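You operate a simulated robot arm through the tools that you are given. There is no shell and no other tool.

You are at the controls of a simulated two-armed robot. One attempt, no reset.

JOB
Turn the current down to 2, switch the control cabinet off, set polarity to minus and switch on again.
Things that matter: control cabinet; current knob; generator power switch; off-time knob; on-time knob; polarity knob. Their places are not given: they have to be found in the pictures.

The check looks at the end state, three seconds after you hand in, the way a careful person would. Anything else that was tipped, shoved, dropped, spilled or broken makes it a failure.

ROBOT AND FRAMES
Two 7-joint arms with fingered hands on one trunk that stands fixed in place. Base frame: the origin is at the foot of the trunk, x ahead of it, y to its left, z up. Lengths are in mm, angles in degrees, forces in N, time in s.
The left shoulder is at [32, 187, 1333], the right one opposite. With the tool pointing down near the work surface each hand reaches from about 360 to 760 mm from the base axis, measured 20 degrees to its own side. Payload 3.6 kg a hand.
The tool frame of a hand sits at the grasp point between the pads (the TCP): z along the fingers, y along the line on which they close. The tips reach 26 mm beyond it. The gripper opens to 88 mm; its body begins 30 mm behind the TCP. The gripper is a hand of 3 fingers: y runs from the thumb to the fingers, the wrist lies at [-17, -98, -164] in the tool frame.
Orientation is that of the tool frame in the base frame, as [roll, pitch, yaw] about the fixed x, y, z axes, in that order (R = Rz(yaw) Ry(pitch) Rx(roll)). With the fingers straight down and the wrist toward the robot, the tool's x, y and z point along [0, 1, 0], [1, 0, 0] and [0, 0, -1] of the base frame.

CONTROLS
- The arms move only by the tool move_arm. It takes "left_commands", "right_commands" or both (then of equal length, played together; a hand with none holds still); each is a list that holds one entry, the list of rows, each a list of 6 numbers: the shift along the tool's x, y, z in units of 50 mm (1.0 is 50 mm), then the turn, a rotation vector about the tool's x, y, z in units of 6 degrees (1.0 is 6 degrees). In form: [[[tx, ty, tz, ax, ay, az], ...]]. A call has 1 to 20 rows; each row shifts and turns the commanded pose from where the row before left it, along the tool's axes as they then stand. A call with a number of a shift or a turn outside -1 to 1 is refused whole. Rows are played at 5 a second. More than 50 mm and 8.6 degrees between two rows, and nothing of the call is played. Where a pose cannot be reached the arm comes as near as it can. A force on the tool above 60 N (or 10 N above the force at the start of the call, whichever is more), or a blocked arm, ends the call early, and 0.2 s more pass. In this call time passes only in rows, and 0.2 s behind the last. The reply holds the time, the measured pose of the TCP, the force on the tool along the base axes, the opening and the grip force, in the units named above and with some noise, with the torque about the TCP (base axes, N m) and any sound that the robot's microphone picked up, and new pictures: "views" is both (left out), scene, wrist or none (wrist: the cameras of the hands that moved).
- Cameras (640 x 400 px; columns grow to the right, rows downward): "scene" is now at [211.8, 75.7, 1279.3]; the picture's right is [0.67, -0.74, 0.00], its down [-0.02, -0.02, -1.00] and it looks along [0.74, 0.67, -0.03] (base axes); focal length 214 px, centre (320, 200). "left" rides on the left gripper at [-56, -80, -102] in its tool frame; the picture's right is [-0.74, -0.32, 0.60], its down [0.62, -0.67, 0.41] and it looks along [0.27, 0.68, 0.69] (tool axes); focal length 247 px, centre (320, 200). "right" rides on the right gripper at [56, -80, -102] in its tool frame; the picture's right is [-0.73, 0.32, -0.60], its down [-0.62, -0.67, 0.41] and it looks along [-0.27, 0.68, 0.69] (tool axes); focal length 247 px, centre (320, 200).
- raise_lower(by): moves the trunk up (or, below 0, down) by that many mm; the arms and the scene camera ride with it, the base frame stays. It gives what a move gives, with no picture.
- set_fingers(fingers, thumb_bend, thumb_turn, hand): sets how far each is bent, from 0 (flat) to 100 (curled in); at 30 the hand is open as for a grip, at 70 the pads meet at the TCP. One left out holds its place. A second passes; each finger stops where it meets its share of the squeeze, and holds until it gets a number again. It is the only way to open and close the hand. It gives what a move gives, with no picture; readings hold the bend of each and the force on the fingers (four entries, about 0 where the hand has none), thumb and palm. thumb_turn goes from beside the hand (0) to across from the fingers (100), as for a grip.
- aim_head(pan, tilt): turns the head with the scene camera to pan (to the left, within 60 degrees either way) and tilt (down, from -29 to 69), counted from straight ahead of the robot (the tilt from the chest, where the trunk bows). It gives what a move gives, and a new picture of the scene camera.
- point_at(camera, pixels): for up to 12 pixels [column, row] of the newest picture of that camera ("zoom" is the newest enlarged one), the place [x, y, z] in the base frame of the surface seen there, good to about 2 mm, but the place of the scene camera against the robot may be out by one fixed shift of up to 25 mm in any direction. No time passes.
- enlarge(camera, box): a new picture of the part [left, top, right, bottom] of that camera's present view, enlarged. No time passes.
- finish_job(): hands the job in; it is judged then, once.

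Leave the grippers open and the arms clear of the work at the hand-in unless told otherwise.

The tools are called after "Call:" as name(argument=value, ...) on one line, values as JSON. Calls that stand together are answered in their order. move_arm: Moves the arms, as the interface text tells. Its arguments: {"type":"object","properties":{"left_commands":{"type":"array","items":{"type":"array","items":{"type":"array","items":{"type":"number"}}}},"right_commands":{"type":"array","items":{"type":"array","items":{"type":"array","items":{"type":"number"}}}},"views":{"type":"string","enum":["both","scene","wrist","none"]}},"required":[]} The other tools are called the same way: raise_lower (by) moves the trunk up or down; set_fingers (fingers, thumb_bend, thumb_turn, hand) moves the fingers one by one; aim_head (pan, tilt) turns the head that bears the scene camera; point_at (camera, pixels) gives the place of the surface under pixels of a picture; enlarge (camera, box) takes an enlarged picture of a part of a camera's view; finish_job () hands the job in.

At the start:

```text
t: 0.0
left_ee_pos: [308.4, 471.2, 1335.3]
left_orientation: [180.0, 0.1, 89.9]
left_contact_force: [-0.6, -0.2, 0.6]
left_torque: [-0.02, -0.01, 0.02]
left_grip_width: 87.9
left_grip_force: 0.1
left_shape: jaw
left_bend: [30.0, 30.0, 98.0]
left_finger forces: [0.1, 0.0, 0.1, 0.0, 0.0, 0.0]
right_ee_pos: [527.1, 18.6, 1410.7]
right_orientation: [-179.9, 0.0, 90.1]
right_contact_force: [0.5, 0.2, 0.6]
right_torque: [-0.01, 0.0, -0.01]
right_grip_width: 87.8
right_grip_force: 0.2
right_shape: jaw
right_bend: [30.0, 30.0, 98.0]
right_finger forces: [0.0, 0.0, 0.1, 0.0, 0.0, 0.0]
trunk travel left (down, up): [-475.0, 282.0]
head pan, tilt (commanded): [42.2, 1.6]
```

scene: 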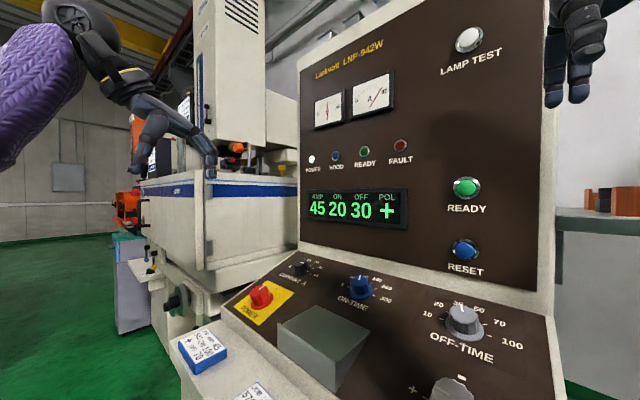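
right: 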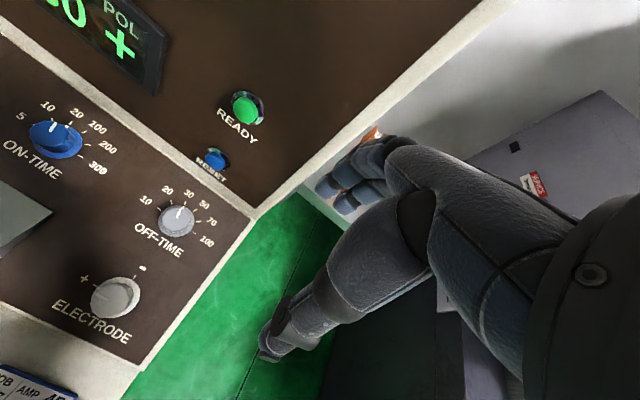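
left: 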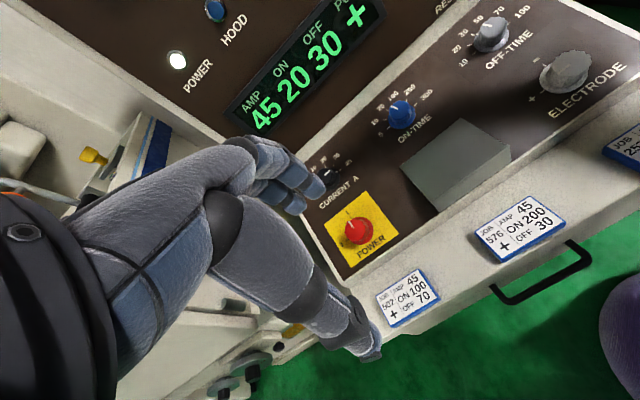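

I see the cabinet with a display "45 20 30 +" and a sloping desk with the current knob (black, ~300,268), power switch (red, ~262,297), on-time (blue), off-time (grey) and the electrode polarity knob (cut off, ~453,390). First I'll tilt the head down to see the whole desk.

Call:
aim_head(pan=40, tilt=32)

```text
t: 0.9
left_ee_pos: [308.4, 471.5, 1336.1]
left_orientation: [-180.0, 0.0, 90.0]
left_contact_force: [0.3, -0.2, -1.2]
left_torque: [-0.06, 0.0, -0.01]
left_grip_width: 87.6
left_grip_force: 0.0
left_shape: jaw
left_bend: [30.0, 30.0, 98.0]
left_finger forces: [0.0, 0.0, 0.1, 0.0, 0.0, 0.0]
right_ee_pos: [527.7, 19.2, 1411.2]
right_orientation: [180.0, 0.0, 90.1]
right_contact_force: [0.3, 0.2, -0.1]
right_torque: [0.03, 0.01, 0.03]
right_grip_width: 87.8
right_grip_force: 0.0
right_shape: jaw
right_bend: [30.0, 30.0, 98.0]
right_finger forces: [0.0, 0.1, 0.0, 0.0, 0.0, 0.0]
trunk travel left (down, up): [-475.0, 282.0]
head pan, tilt (commanded): [40.0, 32.0]
```

scene: 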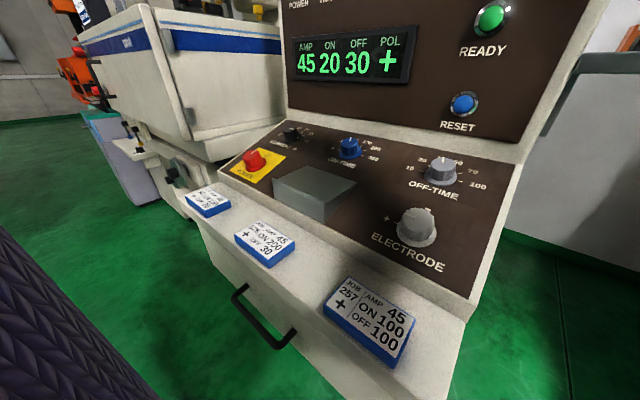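

The whole desk is now visible. I'll enlarge the left part (current knob, power switch) and then the right part (off-time, electrode).

Call:
enlarge(camera="scene", box=[210, 110, 400, 229])

Call:
point_at(camera="scene", pixels=[[291, 133], [254, 159], [349, 148], [441, 170], [416, 226], [280, 182], [330, 178], [316, 200], [235, 170], [457, 285], [512, 170], [282, 125]])

Call:
enlarge(camera="left", box=[300, 140, 460, 240])

```text
3.36 times, centred on (305, 170) of scene
```

zoom: 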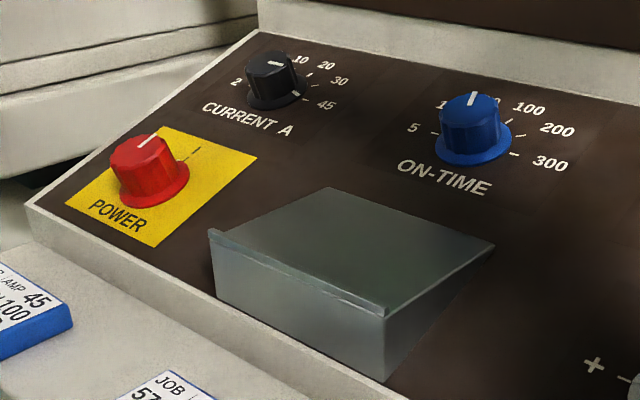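

```text
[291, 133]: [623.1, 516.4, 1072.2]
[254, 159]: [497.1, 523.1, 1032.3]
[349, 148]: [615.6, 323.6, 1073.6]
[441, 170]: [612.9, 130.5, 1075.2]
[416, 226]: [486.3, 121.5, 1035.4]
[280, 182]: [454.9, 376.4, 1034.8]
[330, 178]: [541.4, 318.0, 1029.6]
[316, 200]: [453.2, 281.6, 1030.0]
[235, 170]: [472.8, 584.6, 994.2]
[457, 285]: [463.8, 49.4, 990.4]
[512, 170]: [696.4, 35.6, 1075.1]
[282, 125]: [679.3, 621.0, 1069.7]
```

```text
4.00 times, centred on (380, 190) of left
```

zoom: 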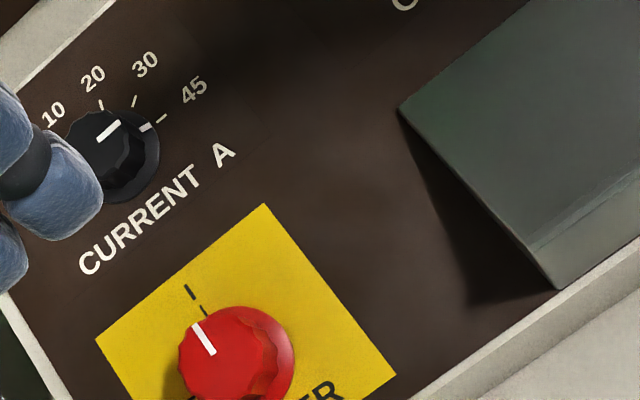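

The current pointer is at 45, the power pointer at "I". I'll measure places in the hand cameras, which don't have the scene camera's shift: power knob top, current knob top, panel points, block corners in left; electrode knob and panel in right.

Call:
point_at(camera="left", pixels=[[328, 173], [333, 180], [355, 229], [365, 232], [345, 210], [372, 165], [400, 115], [490, 37], [565, 70], [402, 165], [455, 125], [438, 208]])

Call:
point_at(camera="right", pixels=[[115, 297], [125, 285], [175, 219], [55, 138], [150, 265], [100, 220], [60, 250], [230, 240], [120, 370], [20, 215], [100, 330], [145, 262]])

Call:
enlarge(camera="right", box=[40, 180, 232, 300])

Call:
enlarge(camera="scene", box=[350, 140, 510, 240])

```text
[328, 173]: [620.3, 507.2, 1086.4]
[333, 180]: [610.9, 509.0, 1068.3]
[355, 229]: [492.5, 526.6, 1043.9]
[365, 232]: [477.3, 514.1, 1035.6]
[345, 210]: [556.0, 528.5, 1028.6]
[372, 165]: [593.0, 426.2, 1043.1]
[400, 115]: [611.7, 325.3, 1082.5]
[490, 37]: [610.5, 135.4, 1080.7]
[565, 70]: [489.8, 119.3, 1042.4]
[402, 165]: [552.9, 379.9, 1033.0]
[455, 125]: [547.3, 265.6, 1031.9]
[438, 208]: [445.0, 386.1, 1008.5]
```

```text
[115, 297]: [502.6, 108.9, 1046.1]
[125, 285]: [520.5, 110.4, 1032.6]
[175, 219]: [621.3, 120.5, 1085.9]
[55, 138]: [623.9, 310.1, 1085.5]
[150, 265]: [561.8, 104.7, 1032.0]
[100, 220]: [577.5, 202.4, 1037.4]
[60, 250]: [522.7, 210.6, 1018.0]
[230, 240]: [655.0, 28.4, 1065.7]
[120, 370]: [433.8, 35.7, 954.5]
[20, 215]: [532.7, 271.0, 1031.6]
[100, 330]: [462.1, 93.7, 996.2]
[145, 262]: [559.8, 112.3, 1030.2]
```

```text
3.33 times, centred on (136, 240) of right
```

zoom: 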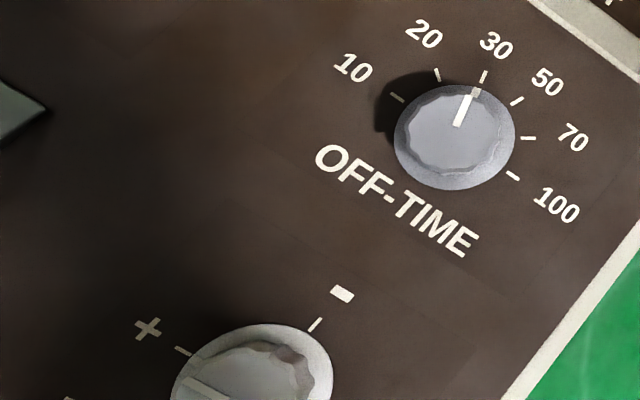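

```text
4.00 times, centred on (430, 190) of scene
```

zoom: 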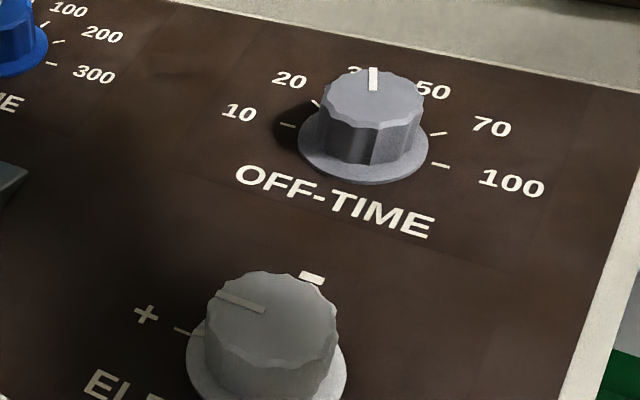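

The desk slopes about 20° (z rises ~0.36 per mm of x); knobs stand ~33 mm proud. I'll measure where the upright front panel is and points on the lower ledge/cards, to know the clearances for the hands.

Call:
point_at(camera="scene", pixels=[[350, 50], [440, 95], [490, 22], [400, 118], [300, 100], [480, 140], [210, 200], [266, 243], [370, 320], [225, 165], [470, 298], [290, 115]])

Call:
point_at(camera="left", pixels=[[300, 80], [250, 130], [230, 110], [350, 90], [410, 300], [520, 225], [330, 270], [395, 230], [300, 215], [440, 50], [305, 110], [200, 60]])

```text
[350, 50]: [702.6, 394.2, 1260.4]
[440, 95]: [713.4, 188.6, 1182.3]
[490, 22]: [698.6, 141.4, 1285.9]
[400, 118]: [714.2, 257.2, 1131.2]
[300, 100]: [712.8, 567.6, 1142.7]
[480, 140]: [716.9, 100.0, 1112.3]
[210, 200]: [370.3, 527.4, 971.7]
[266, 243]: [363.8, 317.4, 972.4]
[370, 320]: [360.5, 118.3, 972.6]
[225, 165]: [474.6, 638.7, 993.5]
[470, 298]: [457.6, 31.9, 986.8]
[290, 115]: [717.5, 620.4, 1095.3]
```

```text
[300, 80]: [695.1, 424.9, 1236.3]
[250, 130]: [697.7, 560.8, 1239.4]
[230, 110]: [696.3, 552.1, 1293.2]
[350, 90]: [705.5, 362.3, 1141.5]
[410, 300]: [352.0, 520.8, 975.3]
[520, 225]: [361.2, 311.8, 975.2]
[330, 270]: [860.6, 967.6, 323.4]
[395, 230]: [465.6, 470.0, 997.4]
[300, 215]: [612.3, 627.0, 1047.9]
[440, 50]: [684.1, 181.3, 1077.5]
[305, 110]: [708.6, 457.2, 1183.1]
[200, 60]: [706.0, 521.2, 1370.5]
```

The upright face is at x≈700, so the current knob (x≈615) has ~85 mm to it. Next I tilt the left hand by ~20° so its axis meets the desk squarely, then bring it to a hover point near (545, 500, 1200) to look closer at current and power knobs.

Call:
move_arm(left_commands=[[[0, 0, 0, -1, 0, 0], [0, 0, 0, -1, 0, 0], [0, 0, 0, -1, 0, 0], [0, 0, 0, -0.3, 0, 0], [0.097, 0.59, 0.694, 0, 0, 0], [0.097, 0.59, 0.694, 0, 0, 0], [0.097, 0.59, 0.694, 0, 0, 0], [0.097, 0.59, 0.694, 0, 0, 0]]], views="both")

```text
t: 2.8
left_ee_pos: [468.8, 491.9, 1243.8]
left_orientation: [160.2, 0.1, 89.9]
left_contact_force: [-0.6, 0.3, -0.1]
left_torque: [-0.01, 0.0, 0.03]
left_grip_width: 87.8
left_grip_force: 0.1
left_shape: jaw
left_bend: [30.0, 30.0, 98.0]
left_finger forces: [0.0, 0.0, 0.0, 0.1, 0.0, 0.0]
right_ee_pos: [528.6, 18.6, 1410.2]
right_orientation: [-179.9, 0.0, 90.0]
right_contact_force: [0.0, 0.1, -1.0]
right_torque: [-0.02, -0.01, -0.01]
right_grip_width: 87.6
right_grip_force: 0.2
right_shape: jaw
right_bend: [30.0, 30.0, 98.0]
right_finger forces: [0.1, 0.0, 0.0, 0.1, 0.0, 0.2]
trunk travel left (down, up): [-475.0, 282.0]
head pan, tilt (commanded): [40.0, 32.0]
```

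scene: 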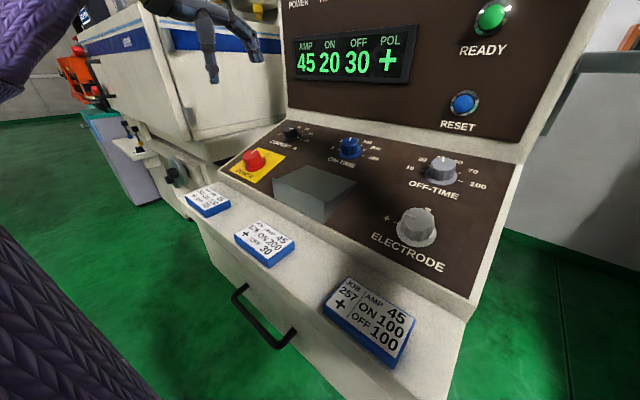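
left: 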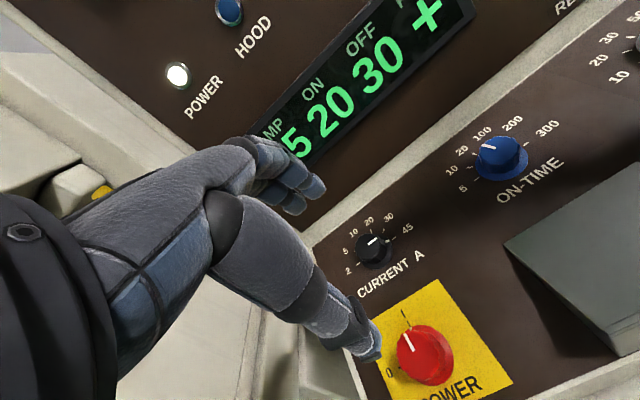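

Good view now: current dial reads 2, 5, 10, 20, 30, 45 and power has "0" at left and "I" at top. I'll enlarge around these two knobs.

Call:
enlarge(camera="left", box=[330, 200, 426, 260])

Call:
point_at(camera="left", pixels=[[374, 247], [373, 240], [425, 352], [410, 341], [420, 360], [500, 155], [400, 265], [347, 270], [412, 227], [390, 372], [405, 310], [345, 240]])

Call:
enlarge(camera="left", box=[368, 270, 528, 370])

```text
6.67 times, centred on (378, 230) of left
```

zoom: 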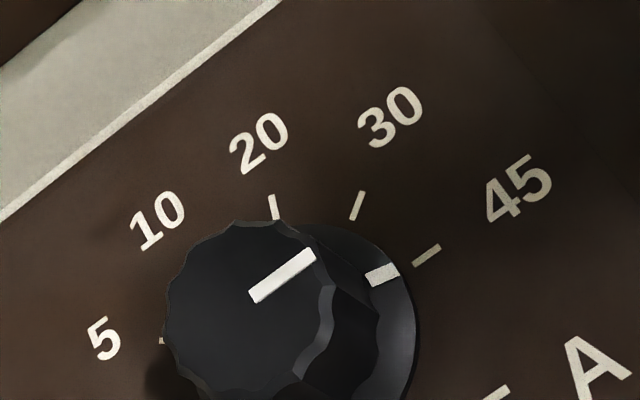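

```text
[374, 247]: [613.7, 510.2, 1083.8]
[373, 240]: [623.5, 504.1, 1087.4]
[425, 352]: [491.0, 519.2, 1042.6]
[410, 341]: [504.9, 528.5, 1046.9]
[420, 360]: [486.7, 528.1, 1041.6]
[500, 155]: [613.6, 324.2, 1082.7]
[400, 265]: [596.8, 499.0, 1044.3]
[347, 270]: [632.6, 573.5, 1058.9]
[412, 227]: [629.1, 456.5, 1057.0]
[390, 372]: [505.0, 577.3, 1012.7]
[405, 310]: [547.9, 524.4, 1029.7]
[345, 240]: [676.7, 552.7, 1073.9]
```

```text
4.00 times, centred on (448, 320) of left
```

zoom: 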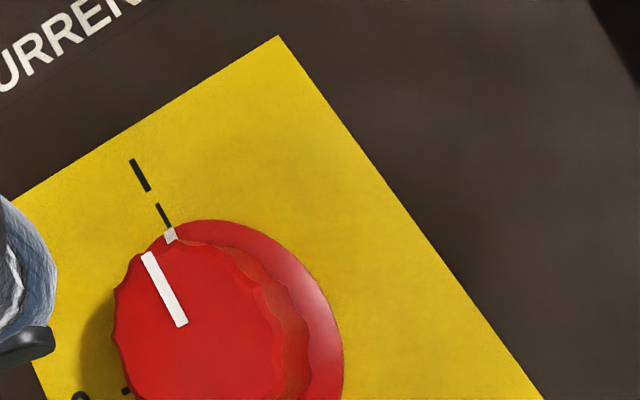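

The current knob points at 45 (3 o'clock, 6 positions → 2 should be at 9 o'clock, ~180° counter-clockwise); power points at I (12 o'clock), 0 lies at 9 o'clock. Now I measure my own fingertips and the knob tops/ticks.

Call:
point_at(camera="left", pixels=[[372, 348], [378, 355], [318, 190], [300, 207], [367.5, 246.8], [356, 247], [367.5, 235], [367.5, 258], [378, 245], [394, 238], [354, 266], [421, 349]])

Call:
point_at(camera="right", pixels=[[94.6, 285], [135.1, 276.9], [84, 279], [142, 269], [115, 300], [95, 300], [136, 297], [115, 280], [115, 315], [105, 305], [100, 310], [125, 320]])

Call:
enlarge(camera="right", box=[60, 250, 188, 330])

```text
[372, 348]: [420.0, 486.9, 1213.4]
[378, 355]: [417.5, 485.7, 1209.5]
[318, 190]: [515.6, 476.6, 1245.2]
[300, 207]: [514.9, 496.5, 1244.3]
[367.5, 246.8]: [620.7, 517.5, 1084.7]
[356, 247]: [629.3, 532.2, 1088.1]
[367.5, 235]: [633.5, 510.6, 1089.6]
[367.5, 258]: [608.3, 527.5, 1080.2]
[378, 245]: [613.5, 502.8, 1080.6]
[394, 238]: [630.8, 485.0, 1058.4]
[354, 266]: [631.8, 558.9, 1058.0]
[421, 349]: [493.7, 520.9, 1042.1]
```

```text
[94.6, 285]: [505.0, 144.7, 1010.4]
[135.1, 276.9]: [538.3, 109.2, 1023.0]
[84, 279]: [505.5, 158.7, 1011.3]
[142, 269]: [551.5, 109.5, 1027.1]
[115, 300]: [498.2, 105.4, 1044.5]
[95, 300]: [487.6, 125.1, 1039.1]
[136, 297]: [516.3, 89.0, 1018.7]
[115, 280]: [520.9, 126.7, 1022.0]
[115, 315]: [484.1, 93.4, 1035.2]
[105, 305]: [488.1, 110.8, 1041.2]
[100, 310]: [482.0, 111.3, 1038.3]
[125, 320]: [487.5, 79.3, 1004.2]
```

```text
5.00 times, centred on (124, 290) of right
```

zoom: 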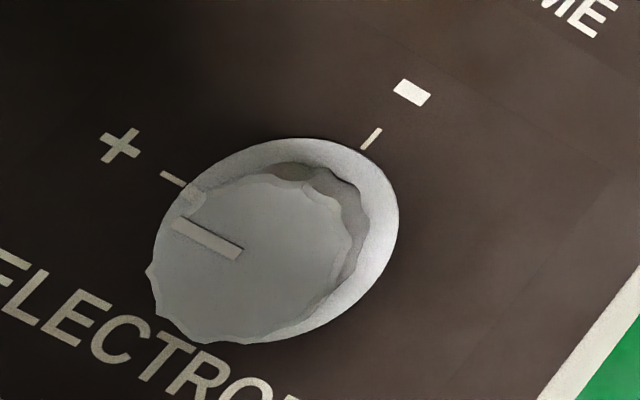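

Electrode: + tick at 9 o'clock, − tick at 12 o'clock, base centre ≈(505, 109). Current base centre ≈(631, 517), top ~30 mm above desk. Next I move the left hand to 120 mm above the current knob, square to the desk, to test the twist range in free air.

Call:
move_arm(left_commands=[[[0.171, 0.599, 0.738, 0, 0, 0], [0.171, 0.599, 0.738, 0, 0, 0], [0.171, 0.599, 0.738, 0, 0, 0]]], views="both")

```text
t: 3.5
left_ee_pos: [589.6, 516.3, 1171.0]
left_orientation: [160.1, 0.0, 89.9]
left_contact_force: [-1.0, 0.9, -0.3]
left_torque: [0.0, -0.01, -0.02]
left_grip_width: 88.0
left_grip_force: 0.0
left_shape: jaw
left_bend: [30.0, 30.0, 98.0]
left_finger forces: [0.0, 0.0, 0.0, 0.0, 0.1, 0.0]
right_ee_pos: [529.2, 18.6, 1410.8]
right_orientation: [-179.9, 0.0, 90.0]
right_contact_force: [0.3, 0.1, 0.3]
right_torque: [0.01, 0.02, -0.01]
right_grip_width: 87.8
right_grip_force: 0.2
right_shape: jaw
right_bend: [30.0, 30.0, 98.0]
right_finger forces: [0.1, 0.0, 0.0, 0.1, 0.1, 0.1]
trunk travel left (down, up): [-475.0, 282.0]
head pan, tilt (commanded): [40.0, 32.0]
```

scene: 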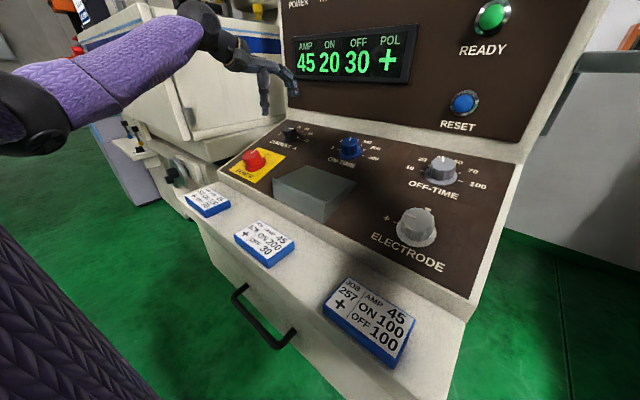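
left: 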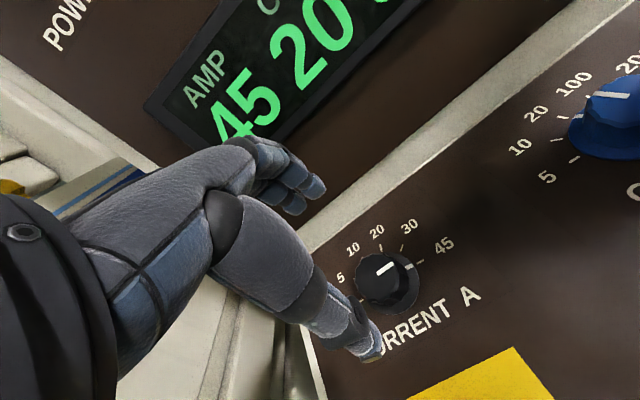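

Reach is good. I'll enlarge the current knob (now ~385,285) and measure it again from this closer range.

Call:
enlarge(camera="left", box=[325, 225, 453, 305])

Call:
point_at(camera="left", pixels=[[380, 282], [388, 278], [372, 290], [418, 263], [404, 246], [381, 246], [362, 257], [355, 282], [395, 300], [410, 285], [366, 275], [392, 262]])

```text
5.00 times, centred on (389, 265) of left
```

zoom: 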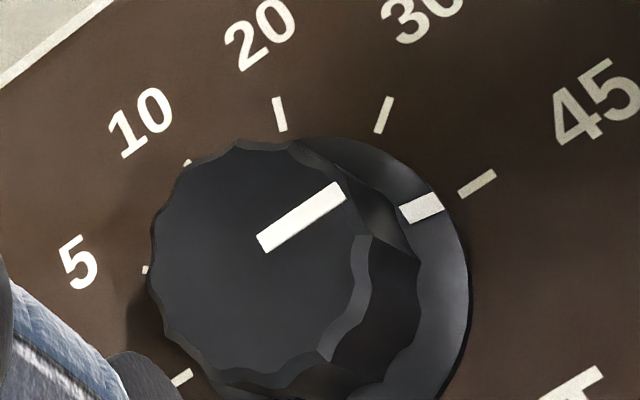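

```text
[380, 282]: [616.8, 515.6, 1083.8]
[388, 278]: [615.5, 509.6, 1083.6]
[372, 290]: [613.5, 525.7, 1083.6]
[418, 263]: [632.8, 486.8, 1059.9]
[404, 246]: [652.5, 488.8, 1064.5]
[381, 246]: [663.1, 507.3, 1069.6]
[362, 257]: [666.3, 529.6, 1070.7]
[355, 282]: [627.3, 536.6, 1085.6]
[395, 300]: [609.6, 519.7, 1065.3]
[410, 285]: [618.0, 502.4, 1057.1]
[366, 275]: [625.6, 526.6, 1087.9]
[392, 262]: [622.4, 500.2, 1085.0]
```

Measured: current knob axis meets the desk at ≈(632, 518, 1057). Ticks are 36° apart, so 180° in total. Now I test the twist in free air: 72° clockwise (wrist swings to the left) at this height.

Call:
move_arm(left_commands=[[[0, 0, 0, 0, 0, 1], [0, 0, 0, 0, 0, 1], [0, 0, 0, 0, 0, 1], [0, 0, 0, 0, 0, 1], [0, 0, 0, 0, 0, 1], [0, 0, 0, 0, 0, 1], [0, 0, 0, 0, 0, 1], [0, 0, 0, 0, 0, 1], [0, 0, 0, 0, 0, 1], [0, 0, 0, 0, 0, 1], [0, 0, 0, 0, 0, 1], [0, 0, 0, 0, 0, 1]]], views="both")

```text
t: 6.2
left_ee_pos: [585.4, 512.0, 1171.2]
left_orientation: [173.6, -18.9, 18.8]
left_contact_force: [0.3, 0.5, -0.7]
left_torque: [0.0, 0.01, 0.03]
left_grip_width: 88.0
left_grip_force: 0.1
left_shape: jaw
left_bend: [30.0, 30.0, 98.0]
left_finger forces: [0.0, 0.1, 0.0, 0.0, 0.1, 0.1]
left hand out of reach, approached as far as the arm can: row 12
right_ee_pos: [528.6, 18.7, 1411.6]
right_orientation: [180.0, -0.1, 90.1]
right_contact_force: [0.2, -0.1, 0.4]
right_torque: [0.0, -0.02, -0.01]
right_grip_width: 87.5
right_grip_force: 0.0
right_shape: jaw
right_bend: [30.0, 30.0, 98.0]
right_finger forces: [0.0, 0.1, 0.0, 0.0, 0.0, 0.1]
trunk travel left (down, up): [-475.0, 282.0]
head pan, tilt (commanded): [40.0, 32.0]
```

scene: 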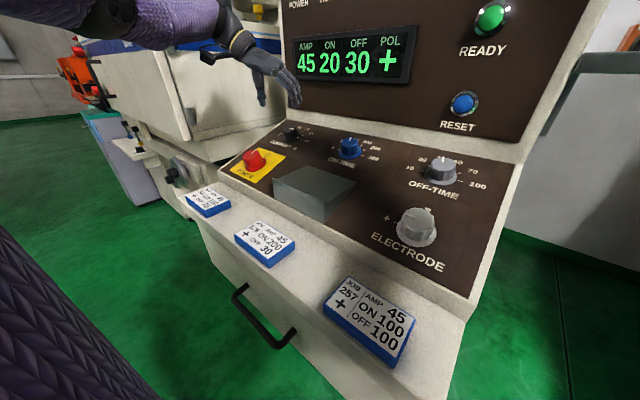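
left: 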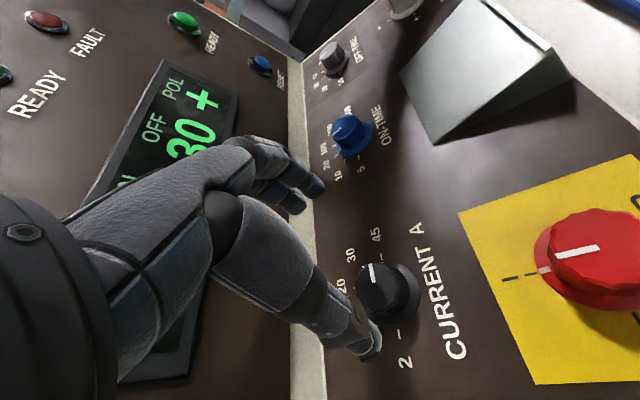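

Clockwise reaches ~66° before running out. Now I test the other side: back 72° and another 48° counter-clockwise past neutral.

Call:
move_arm(left_commands=[[[0, 0, 0, 0, 0, -1], [0, 0, 0, 0, 0, -1], [0, 0, 0, 0, 0, -1], [0, 0, 0, 0, 0, -1], [0, 0, 0, 0, 0, -1], [0, 0, 0, 0, 0, -1], [0, 0, 0, 0, 0, -1], [0, 0, 0, 0, 0, -1], [0, 0, 0, 0, 0, -1], [0, 0, 0, 0, 0, -1], [0, 0, 0, 0, 0, -1], [0, 0, 0, 0, 0, -1], [0, 0, 0, 0, 0, -1], [0, 0, 0, 0, 0, -1], [0, 0, 0, 0, 0, -1], [0, 0, 0, 0, 0, -1], [0, 0, 0, 0, 0, -1], [0, 0, 0, 0, 0, -1], [0, 0, 0, 0, 0, -1], [0, 0, 0, 0, 0, -1]]], views="both")

```text
t: 10.3
left_ee_pos: [584.5, 513.9, 1171.1]
left_orientation: [166.4, 14.6, 136.3]
left_contact_force: [-0.2, 0.3, -0.4]
left_torque: [0.01, -0.02, 0.03]
left_grip_width: 87.6
left_grip_force: 0.0
left_shape: jaw
left_bend: [30.0, 30.0, 98.0]
left_finger forces: [0.1, 0.0, 0.0, 0.0, 0.1, 0.1]
right_ee_pos: [527.4, 18.0, 1410.8]
right_orientation: [180.0, 0.1, 90.1]
right_contact_force: [-0.3, -0.2, -0.2]
right_torque: [0.01, 0.0, 0.0]
right_grip_width: 87.4
right_grip_force: 0.0
right_shape: jaw
right_bend: [30.0, 30.0, 98.0]
right_finger forces: [0.0, 0.0, 0.1, 0.0, 0.0, 0.0]
trunk travel left (down, up): [-475.0, 282.0]
head pan, tilt (commanded): [40.0, 32.0]
```

scene: 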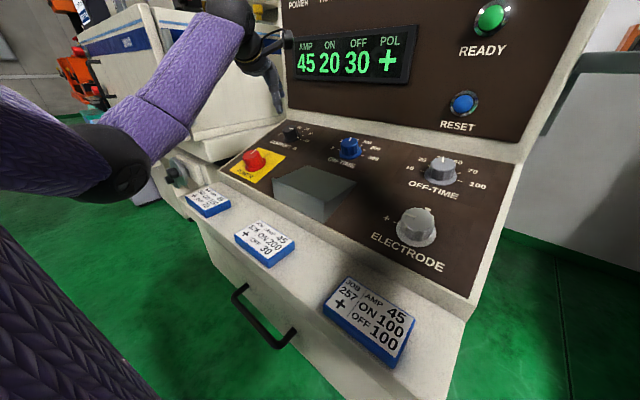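
left: 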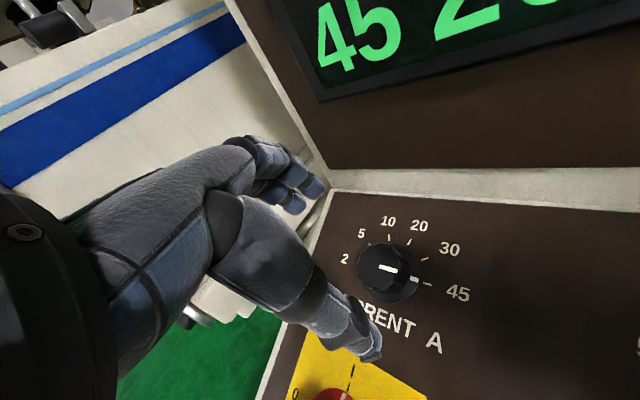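

Both sides work (+66° to at least −48°), so two 90° twists with a re-grip will do. I swing to about +48° (16 rows of 6° clockwise) and pre-close the fingers to about 60 mm.

Call:
move_arm(left_commands=[[[0, 0, 0, 0, 0, 1], [0, 0, 0, 0, 0, 1], [0, 0, 0, 0, 0, 1], [0, 0, 0, 0, 0, 1], [0, 0, 0, 0, 0, 1], [0, 0, 0, 0, 0, 1], [0, 0, 0, 0, 0, 1], [0, 0, 0, 0, 0, 1], [0, 0, 0, 0, 0, 1], [0, 0, 0, 0, 0, 1], [0, 0, 0, 0, 0, 1], [0, 0, 0, 0, 0, 1], [0, 0, 0, 0, 0, 1], [0, 0, 0, 0, 0, 1], [0, 0, 0, 0, 0, 1], [0, 0, 0, 0, 0, 1]]], views="none")

Call:
set_fingers(hand="left", fingers=42, thumb_bend=42)

```text
t: 13.8
left_ee_pos: [585.6, 513.2, 1171.3]
left_orientation: [166.5, -14.7, 43.6]
left_contact_force: [0.1, -0.1, 0.1]
left_torque: [0.01, -0.01, 0.0]
left_grip_width: 87.9
left_grip_force: 0.1
left_shape: jaw
left_bend: [30.0, 30.0, 98.0]
left_finger forces: [0.1, 0.0, 0.1, 0.0, 0.1, 0.0]
right_ee_pos: [528.7, 18.9, 1410.6]
right_orientation: [180.0, 0.1, 90.0]
right_contact_force: [-0.8, -0.2, -0.4]
right_torque: [0.01, -0.02, 0.0]
right_grip_width: 87.5
right_grip_force: 0.1
right_shape: jaw
right_bend: [30.0, 30.0, 98.0]
right_finger forces: [0.0, 0.0, 0.0, 0.0, 0.0, 0.0]
trunk travel left (down, up): [-475.0, 282.0]
head pan, tilt (commanded): [40.0, 32.0]
```

```text
t: 14.8
left_ee_pos: [585.5, 514.0, 1172.1]
left_orientation: [166.4, -14.5, 43.7]
left_contact_force: [0.1, -0.1, 0.2]
left_torque: [-0.01, 0.02, 0.02]
left_grip_width: 63.1
left_grip_force: 0.1
left_shape: fingers
left_bend: [42.0, 42.0, 98.0]
left_finger forces: [0.0, 0.1, 0.1, 0.0, 0.0, 0.0]
right_ee_pos: [529.0, 19.7, 1411.1]
right_orientation: [-179.9, 0.0, 90.0]
right_contact_force: [0.8, -0.6, 0.2]
right_torque: [-0.01, 0.02, 0.0]
right_grip_width: 87.9
right_grip_force: 0.1
right_shape: jaw
right_bend: [30.0, 30.0, 98.0]
right_finger forces: [0.0, 0.0, 0.0, 0.0, 0.0, 0.1]
trunk travel left (down, up): [-475.0, 282.0]
head pan, tilt (commanded): [40.0, 32.0]
```

Opening is 63 mm, orientation as wanted. I descend along the knob axis to 75 mm above the desk (tips ~50 mm above it) and look again.

Call:
move_arm(left_commands=[[[0.064, 0.004, 0.482, 0, 0, 0], [0.064, 0.004, 0.482, 0, 0, 0]]], views="both")

```text
t: 15.3
left_ee_pos: [605.5, 516.5, 1128.2]
left_orientation: [166.5, -14.5, 43.7]
left_contact_force: [0.2, -0.4, -0.2]
left_torque: [-0.02, -0.01, -0.01]
left_grip_width: 63.2
left_grip_force: 0.1
left_shape: fingers
left_bend: [42.0, 42.0, 98.0]
left_finger forces: [0.0, 0.1, 0.1, 0.0, 0.0, 0.1]
right_ee_pos: [528.5, 19.2, 1409.8]
right_orientation: [-179.9, 0.0, 90.0]
right_contact_force: [-0.1, 0.5, 0.0]
right_torque: [0.0, -0.01, -0.02]
right_grip_width: 88.0
right_grip_force: 0.1
right_shape: jaw
right_bend: [30.0, 30.0, 98.0]
right_finger forces: [0.0, 0.1, 0.0, 0.0, 0.1, 0.0]
trunk travel left (down, up): [-475.0, 282.0]
head pan, tilt (commanded): [40.0, 32.0]
```

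scene: 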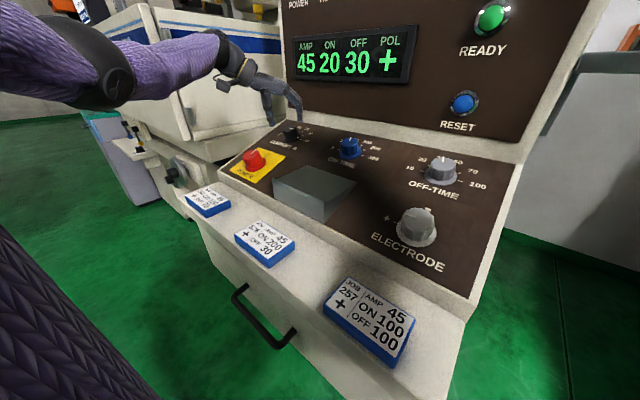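
left: 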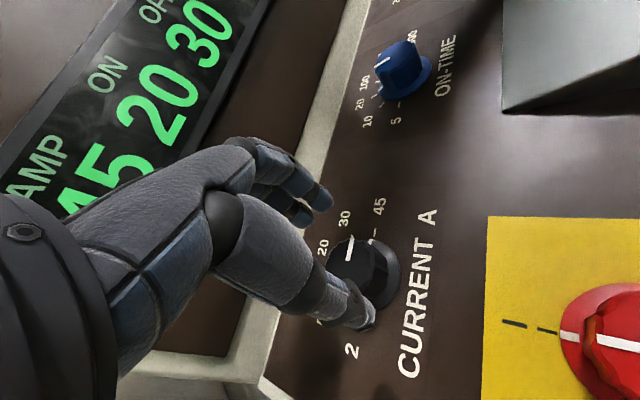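

The hand is above the knob; thumb tip at ~(368,322), finger tips at ~(325,200), (303,218), knob top at ~(352,262). I measure these to check centring.

Call:
point_at(camera="left", pixels=[[366, 318], [368, 326], [326, 203], [304, 221], [350, 262], [340, 272], [362, 255], [365, 285], [352, 243], [375, 240], [395, 275], [356, 327]])

Call:
enlarge(camera="left", box=[272, 180, 432, 280])

Call:
enlarge(camera="scene", box=[230, 80, 358, 160])

```text
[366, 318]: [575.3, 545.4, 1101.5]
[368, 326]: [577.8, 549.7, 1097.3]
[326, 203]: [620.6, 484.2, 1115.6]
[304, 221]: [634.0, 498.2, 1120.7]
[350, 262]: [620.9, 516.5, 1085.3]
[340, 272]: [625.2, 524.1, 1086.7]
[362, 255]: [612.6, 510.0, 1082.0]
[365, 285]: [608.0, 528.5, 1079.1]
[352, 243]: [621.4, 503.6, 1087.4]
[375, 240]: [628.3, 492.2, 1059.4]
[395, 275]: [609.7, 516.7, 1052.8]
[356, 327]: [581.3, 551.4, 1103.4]
```

```text
4.00 times, centred on (352, 230) of left
```

zoom: 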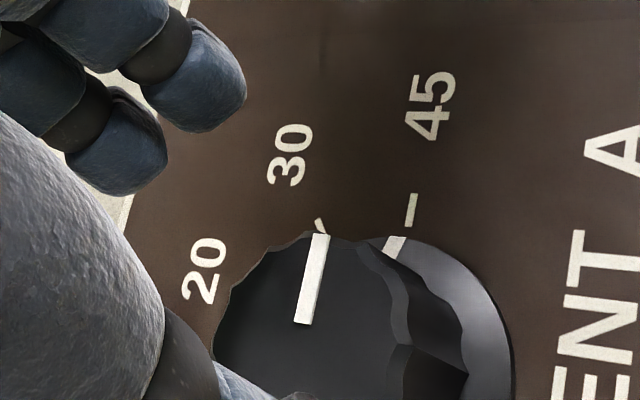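

```text
5.00 times, centred on (294, 120) of scene
```

zoom: 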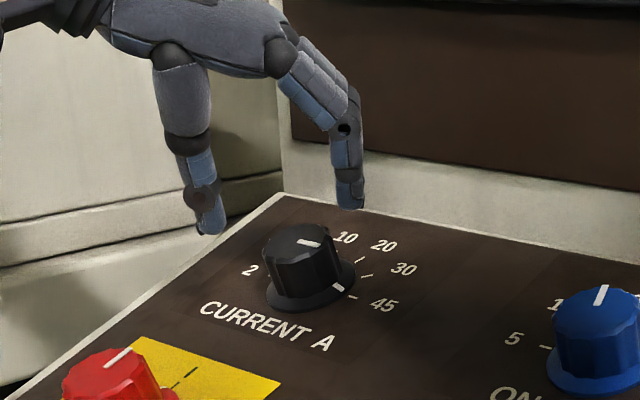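

The hand is centred within ~1.5 mm of the knob axis. I descend 41 mm so the tips are ~10 mm above the desk around the knob.

Call:
move_arm(left_commands=[[[0.01, -0.003, 0.277, 0, 0, 0], [0.01, -0.003, 0.277, 0, 0, 0], [0.01, -0.003, 0.277, 0, 0, 0]]], views="both")

Call:
enlarge(camera="scene", box=[230, 80, 358, 160])

```text
t: 16.1
left_ee_pos: [618.9, 516.0, 1089.3]
left_orientation: [166.5, -14.6, 43.7]
left_contact_force: [-0.5, 0.4, -0.2]
left_torque: [-0.03, 0.02, 0.0]
left_grip_width: 63.3
left_grip_force: 0.0
left_shape: fingers
left_bend: [42.0, 42.0, 98.0]
left_finger forces: [0.0, 0.1, 0.1, 0.0, 0.0, 0.1]
left hand out of reach, approached as far as the arm can: row 3
right_ee_pos: [528.2, 18.5, 1410.5]
right_orientation: [180.0, 0.0, 90.0]
right_contact_force: [-0.7, -0.2, -0.6]
right_torque: [0.03, 0.01, 0.03]
right_grip_width: 87.5
right_grip_force: 0.0
right_shape: jaw
right_bend: [30.0, 30.0, 98.0]
right_finger forces: [0.0, 0.0, 0.0, 0.0, 0.1, 0.0]
trunk travel left (down, up): [-475.0, 282.0]
head pan, tilt (commanded): [40.0, 32.0]
```

scene: 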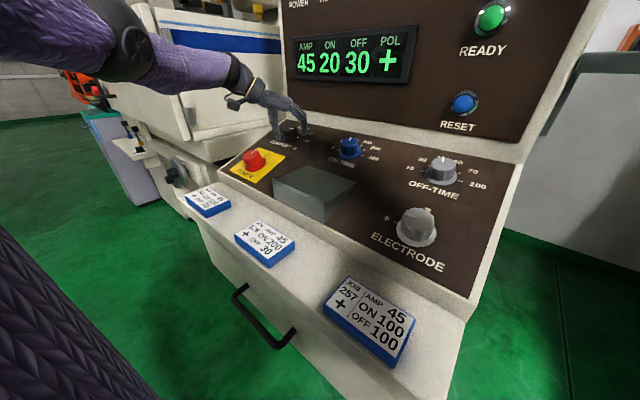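
left: 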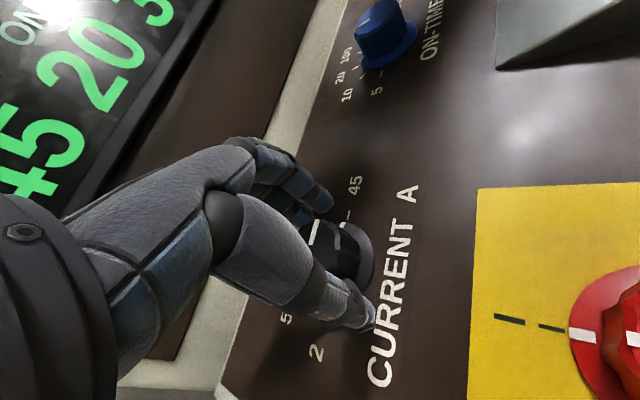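

```text
5.00 times, centred on (294, 120) of scene
```

zoom: 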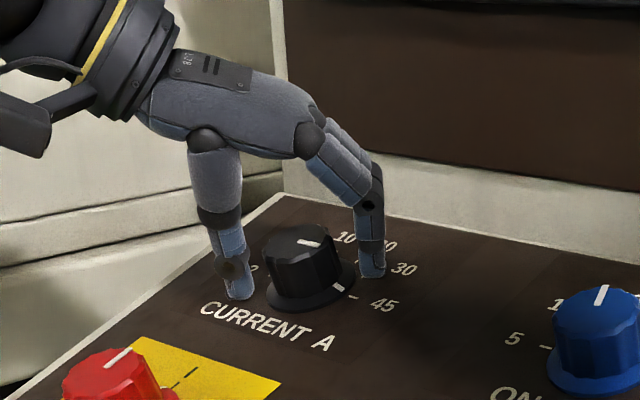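

The arm hit its reach limit by ~2 mm at this twist. I'll turn back 12° (to +36°) in place, which gives reach, and shift ~2 mm to re-centre on the knob axis.

Call:
move_arm(left_commands=[[[0, 0, 0, 0, 0, -1], [0, 0, 0, 0, 0, -1], [0.045, 0.004, 0, 0, 0, 0]]], views="wrist")

```text
t: 16.9
left_ee_pos: [619.6, 517.8, 1089.2]
left_orientation: [163.9, -11.5, 55.6]
left_contact_force: [-0.5, 0.8, 0.1]
left_torque: [0.01, 0.02, -0.01]
left_grip_width: 63.1
left_grip_force: 0.0
left_shape: fingers
left_bend: [42.0, 42.0, 98.0]
left_finger forces: [0.0, 0.0, 0.0, 0.1, 0.1, 0.0]
right_ee_pos: [527.2, 19.3, 1411.1]
right_orientation: [-180.0, 0.0, 90.0]
right_contact_force: [-0.5, 1.2, -0.1]
right_torque: [-0.01, 0.0, 0.03]
right_grip_width: 87.7
right_grip_force: 0.1
right_shape: jaw
right_bend: [30.0, 30.0, 98.0]
right_finger forces: [0.0, 0.0, 0.0, 0.0, 0.0, 0.1]
trunk travel left (down, up): [-475.0, 282.0]
head pan, tilt (commanded): [40.0, 32.0]
```

left: 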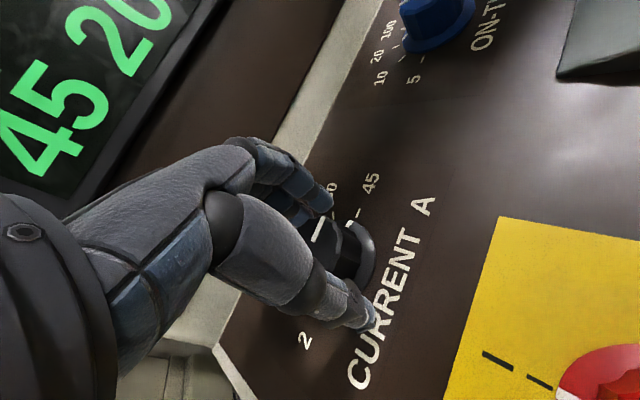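

Now at (619.6, 517.8, 1089.2), on axis within 1 mm, no contact force. I close fingers and thumb gently around the knob.

Call:
set_fingers(hand="left", fingers=58, thumb_bend=58)

```text
t: 17.9
left_ee_pos: [620.6, 517.5, 1088.5]
left_orientation: [163.8, -11.4, 55.5]
left_contact_force: [1.2, 1.9, -0.1]
left_torque: [0.0, -0.05, 0.02]
left_grip_width: 35.8
left_grip_force: 3.2
left_shape: fingers
left_bend: [55.0, 54.0, 97.0]
left_finger forces: [0.1, 3.5, 0.0, 0.0, 2.4, 0.1]
right_ee_pos: [527.6, 19.2, 1410.8]
right_orientation: [-180.0, 0.0, 90.0]
right_contact_force: [0.8, 0.0, 0.3]
right_torque: [-0.04, 0.01, 0.02]
right_grip_width: 87.8
right_grip_force: 0.1
right_shape: jaw
right_bend: [30.0, 30.0, 98.0]
right_finger forces: [0.0, 0.0, 0.0, 0.0, 0.0, 0.0]
trunk travel left (down, up): [-475.0, 282.0]
head pan, tilt (commanded): [40.0, 32.0]
```

Both sides touch (width 35.8 mm, 3 N). I tighten a bit more for a firm hold.

Call:
set_fingers(hand="left", fingers=68, thumb_bend=68)

```text
t: 18.9
left_ee_pos: [622.4, 518.0, 1089.2]
left_orientation: [163.6, -11.5, 55.6]
left_contact_force: [7.0, -0.9, 4.6]
left_torque: [-0.01, -0.26, -0.06]
left_grip_width: 32.8
left_grip_force: 14.1
left_shape: fingers
left_bend: [58.0, 57.0, 97.0]
left_finger forces: [1.3, 16.7, 0.0, 0.0, 10.1, 0.0]
right_ee_pos: [529.2, 17.3, 1411.4]
right_orientation: [-180.0, 0.0, 90.0]
right_contact_force: [-0.2, -0.5, -0.5]
right_torque: [-0.01, 0.01, -0.01]
right_grip_width: 87.5
right_grip_force: 0.0
right_shape: jaw
right_bend: [30.0, 30.0, 98.0]
right_finger forces: [0.0, 0.0, 0.0, 0.0, 0.0, 0.2]
trunk travel left (down, up): [-475.0, 282.0]
head pan, tilt (commanded): [40.0, 32.0]
```

Grip is 14 N with a small side load (7 N). I twist 36° counter-clockwise and check display, torque, and knob.

Call:
move_arm(left_commands=[[[0, 0, 0, 0, 0, -0.75], [0, 0, 0, 0, 0, -0.75], [0, 0, 0, 0, 0, -0.75], [0, 0, 0, 0, 0, -0.75], [0, 0, 0, 0, 0, -0.75], [0, 0, 0, 0, 0, -0.75], [0, 0, 0, 0, 0, -0.75], [0, 0, 0, 0, 0, -0.75]]], views="both")

Call:
enlarge(camera="scene", box=[230, 80, 358, 160])

```text
t: 20.8
left_ee_pos: [619.9, 517.2, 1089.7]
left_orientation: [160.2, 0.0, 89.9]
left_contact_force: [10.3, 2.7, 7.2]
left_torque: [0.1, -0.44, -0.03]
left_grip_width: 32.3
left_grip_force: 14.9
left_shape: fingers
left_bend: [57.0, 59.0, 96.0]
left_finger forces: [2.3, 19.7, 0.1, 0.0, 8.1, 0.1]
right_ee_pos: [528.7, 18.4, 1411.0]
right_orientation: [-179.8, 0.0, 90.0]
right_contact_force: [-0.6, -0.2, 0.0]
right_torque: [-0.01, -0.03, 0.02]
right_grip_width: 87.5
right_grip_force: 0.0
right_shape: jaw
right_bend: [30.0, 30.0, 98.0]
right_finger forces: [0.0, 0.0, 0.0, 0.0, 0.0, 0.1]
trunk travel left (down, up): [-475.0, 282.0]
head pan, tilt (commanded): [40.0, 32.0]
```

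scene: 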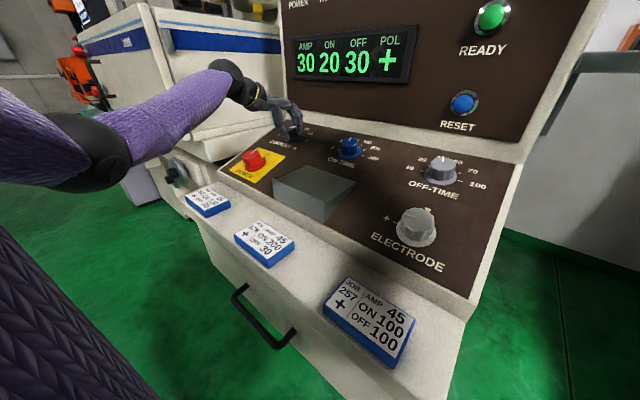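
left: 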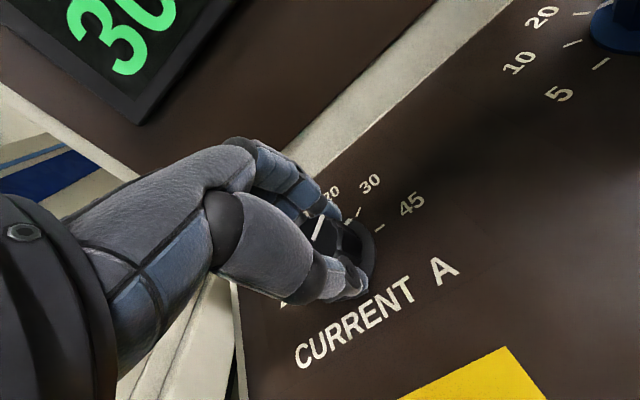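

```text
5.00 times, centred on (294, 120) of scene
```

zoom: 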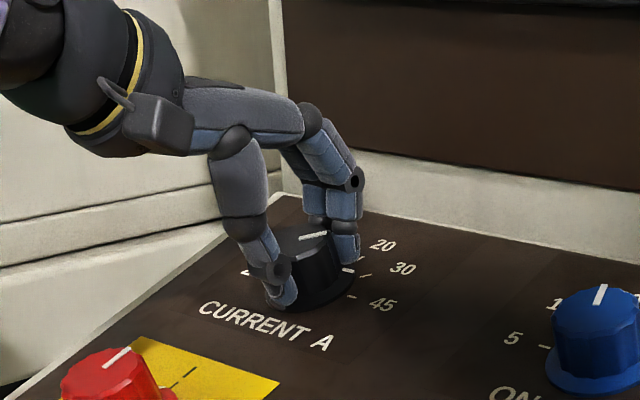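

The display now reads 30 – the knob follows the hand. I continue 54° counter-clockwise.

Call:
move_arm(left_commands=[[[0, 0, 0, 0, 0, -0.75], [0, 0, 0, 0, 0, -0.75], [0, 0, 0, 0, 0, -0.75], [0, 0, 0, 0, 0, -0.75], [0, 0, 0, 0, 0, -0.75], [0, 0, 0, 0, 0, -0.75], [0, 0, 0, 0, 0, -0.75], [0, 0, 0, 0, 0, -0.75], [0, 0, 0, 0, 0, -0.75], [0, 0, 0, 0, 0, -0.75], [0, 0, 0, 0, 0, -0.75], [0, 0, 0, 0, 0, -0.75]]], views="both")

Call:
enlarge(camera="scene", box=[230, 80, 358, 160])

```text
t: 23.4
left_ee_pos: [620.2, 518.7, 1089.0]
left_orientation: [168.0, 15.9, 142.3]
left_contact_force: [10.2, 7.1, 8.2]
left_torque: [0.31, -0.4, 0.13]
left_grip_width: 32.1
left_grip_force: 15.2
left_shape: fingers
left_bend: [56.0, 60.0, 95.0]
left_finger forces: [11.4, 11.5, 0.1, 0.1, 8.0, 0.0]
right_ee_pos: [528.7, 20.0, 1410.3]
right_orientation: [180.0, -0.1, 89.9]
right_contact_force: [-0.2, -0.5, -0.1]
right_torque: [-0.03, -0.03, -0.01]
right_grip_width: 87.4
right_grip_force: 0.0
right_shape: jaw
right_bend: [30.0, 30.0, 98.0]
right_finger forces: [0.0, 0.1, 0.0, 0.0, 0.0, 0.1]
trunk travel left (down, up): [-475.0, 282.0]
head pan, tilt (commanded): [40.0, 32.0]
```

scene: 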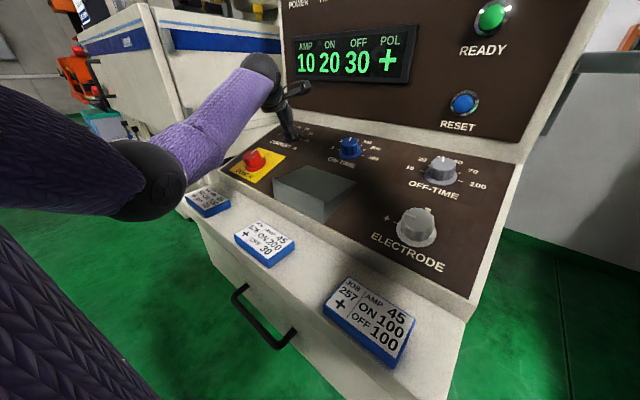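
left: 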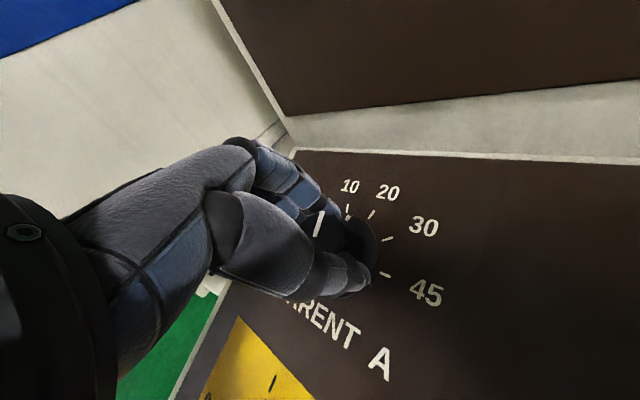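

```text
5.00 times, centred on (294, 120) of scene
```

zoom: 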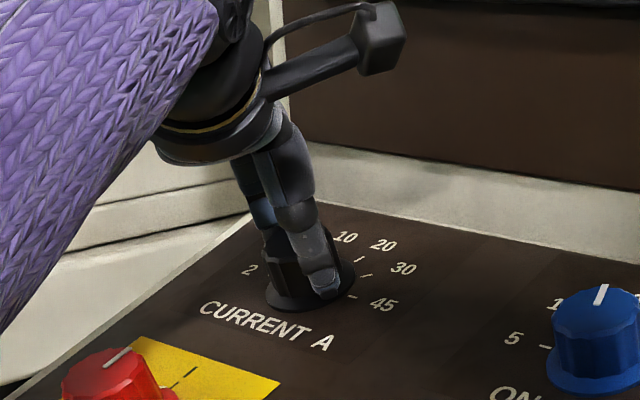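

Display reads 10. Before going on I check how close the black bracket at scene (306, 88) is to the upright face.

Call:
point_at(camera="scene", pixels=[[305, 88], [298, 92], [290, 98], [312, 92], [272, 85], [300, 130]])

```text
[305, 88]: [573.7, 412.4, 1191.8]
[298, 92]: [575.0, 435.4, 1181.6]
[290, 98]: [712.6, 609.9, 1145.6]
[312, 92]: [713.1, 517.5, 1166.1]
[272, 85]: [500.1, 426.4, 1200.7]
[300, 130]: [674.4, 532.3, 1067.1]
```

The bracket is at x≈574, well clear of the face (x≈700). I continue 24° counter-clockwise.

Call:
move_arm(left_commands=[[[0, 0, 0, 0, 0, -0.75], [0, 0, 0, 0, 0, -0.75], [0, 0, 0, 0, 0, -0.75], [0, 0, 0, 0, 0, -0.75], [0, 0, 0, 0, 0, -0.75]]], views="both")

```text
t: 24.6
left_ee_pos: [621.5, 518.5, 1089.4]
left_orientation: [175.2, 19.4, 165.7]
left_contact_force: [9.6, 7.3, 9.3]
left_torque: [0.33, -0.28, 0.08]
left_grip_width: 31.7
left_grip_force: 16.0
left_shape: fingers
left_bend: [56.0, 60.0, 94.0]
left_finger forces: [14.6, 7.2, 0.0, 0.0, 9.1, 0.0]
right_ee_pos: [528.4, 18.3, 1409.7]
right_orientation: [180.0, 0.0, 90.1]
right_contact_force: [0.5, -0.2, 0.5]
right_torque: [0.02, -0.01, -0.02]
right_grip_width: 87.9
right_grip_force: 0.0
right_shape: jaw
right_bend: [30.0, 30.0, 98.0]
right_finger forces: [0.0, 0.1, 0.0, 0.1, 0.1, 0.0]
trunk travel left (down, up): [-475.0, 282.0]
head pan, tilt (commanded): [40.0, 32.0]
```

scene: 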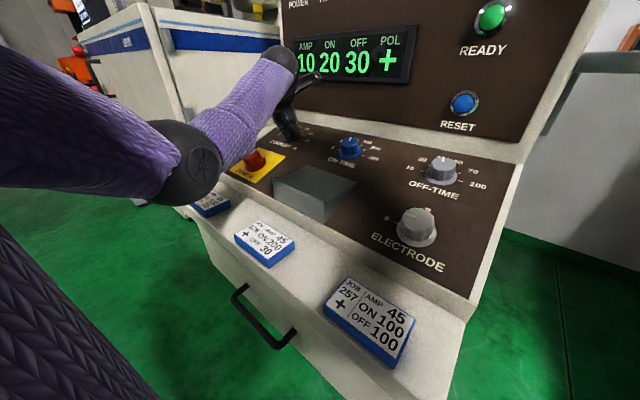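
left: 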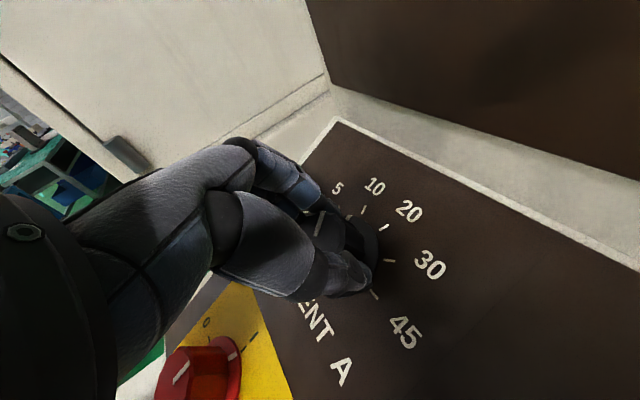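

Still tracking (about −76°), display 10. The elbow now appears close to the cards in the picture at (190,165); I check its true height before anything else.

Call:
point_at(camera="scene", pixels=[[190, 160], [180, 198], [215, 180], [160, 200], [225, 150], [120, 200]])

Call:
enlarge(camera="left", box=[272, 160, 432, 260])

```text
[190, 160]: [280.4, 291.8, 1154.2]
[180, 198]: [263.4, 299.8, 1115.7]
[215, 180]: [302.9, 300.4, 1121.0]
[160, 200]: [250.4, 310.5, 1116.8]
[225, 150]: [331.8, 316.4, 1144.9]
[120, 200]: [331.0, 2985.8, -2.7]
```

```text
4.00 times, centred on (352, 210) of left
```

zoom: 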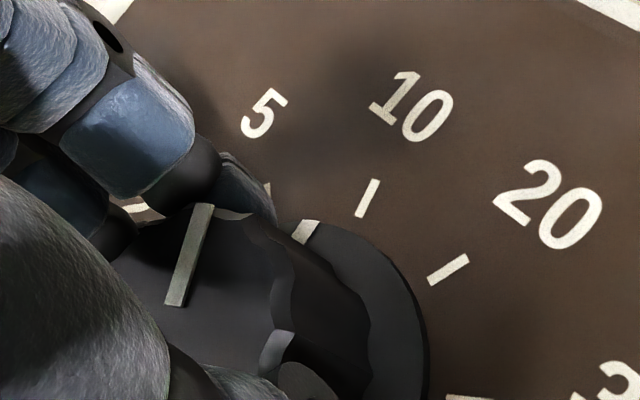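

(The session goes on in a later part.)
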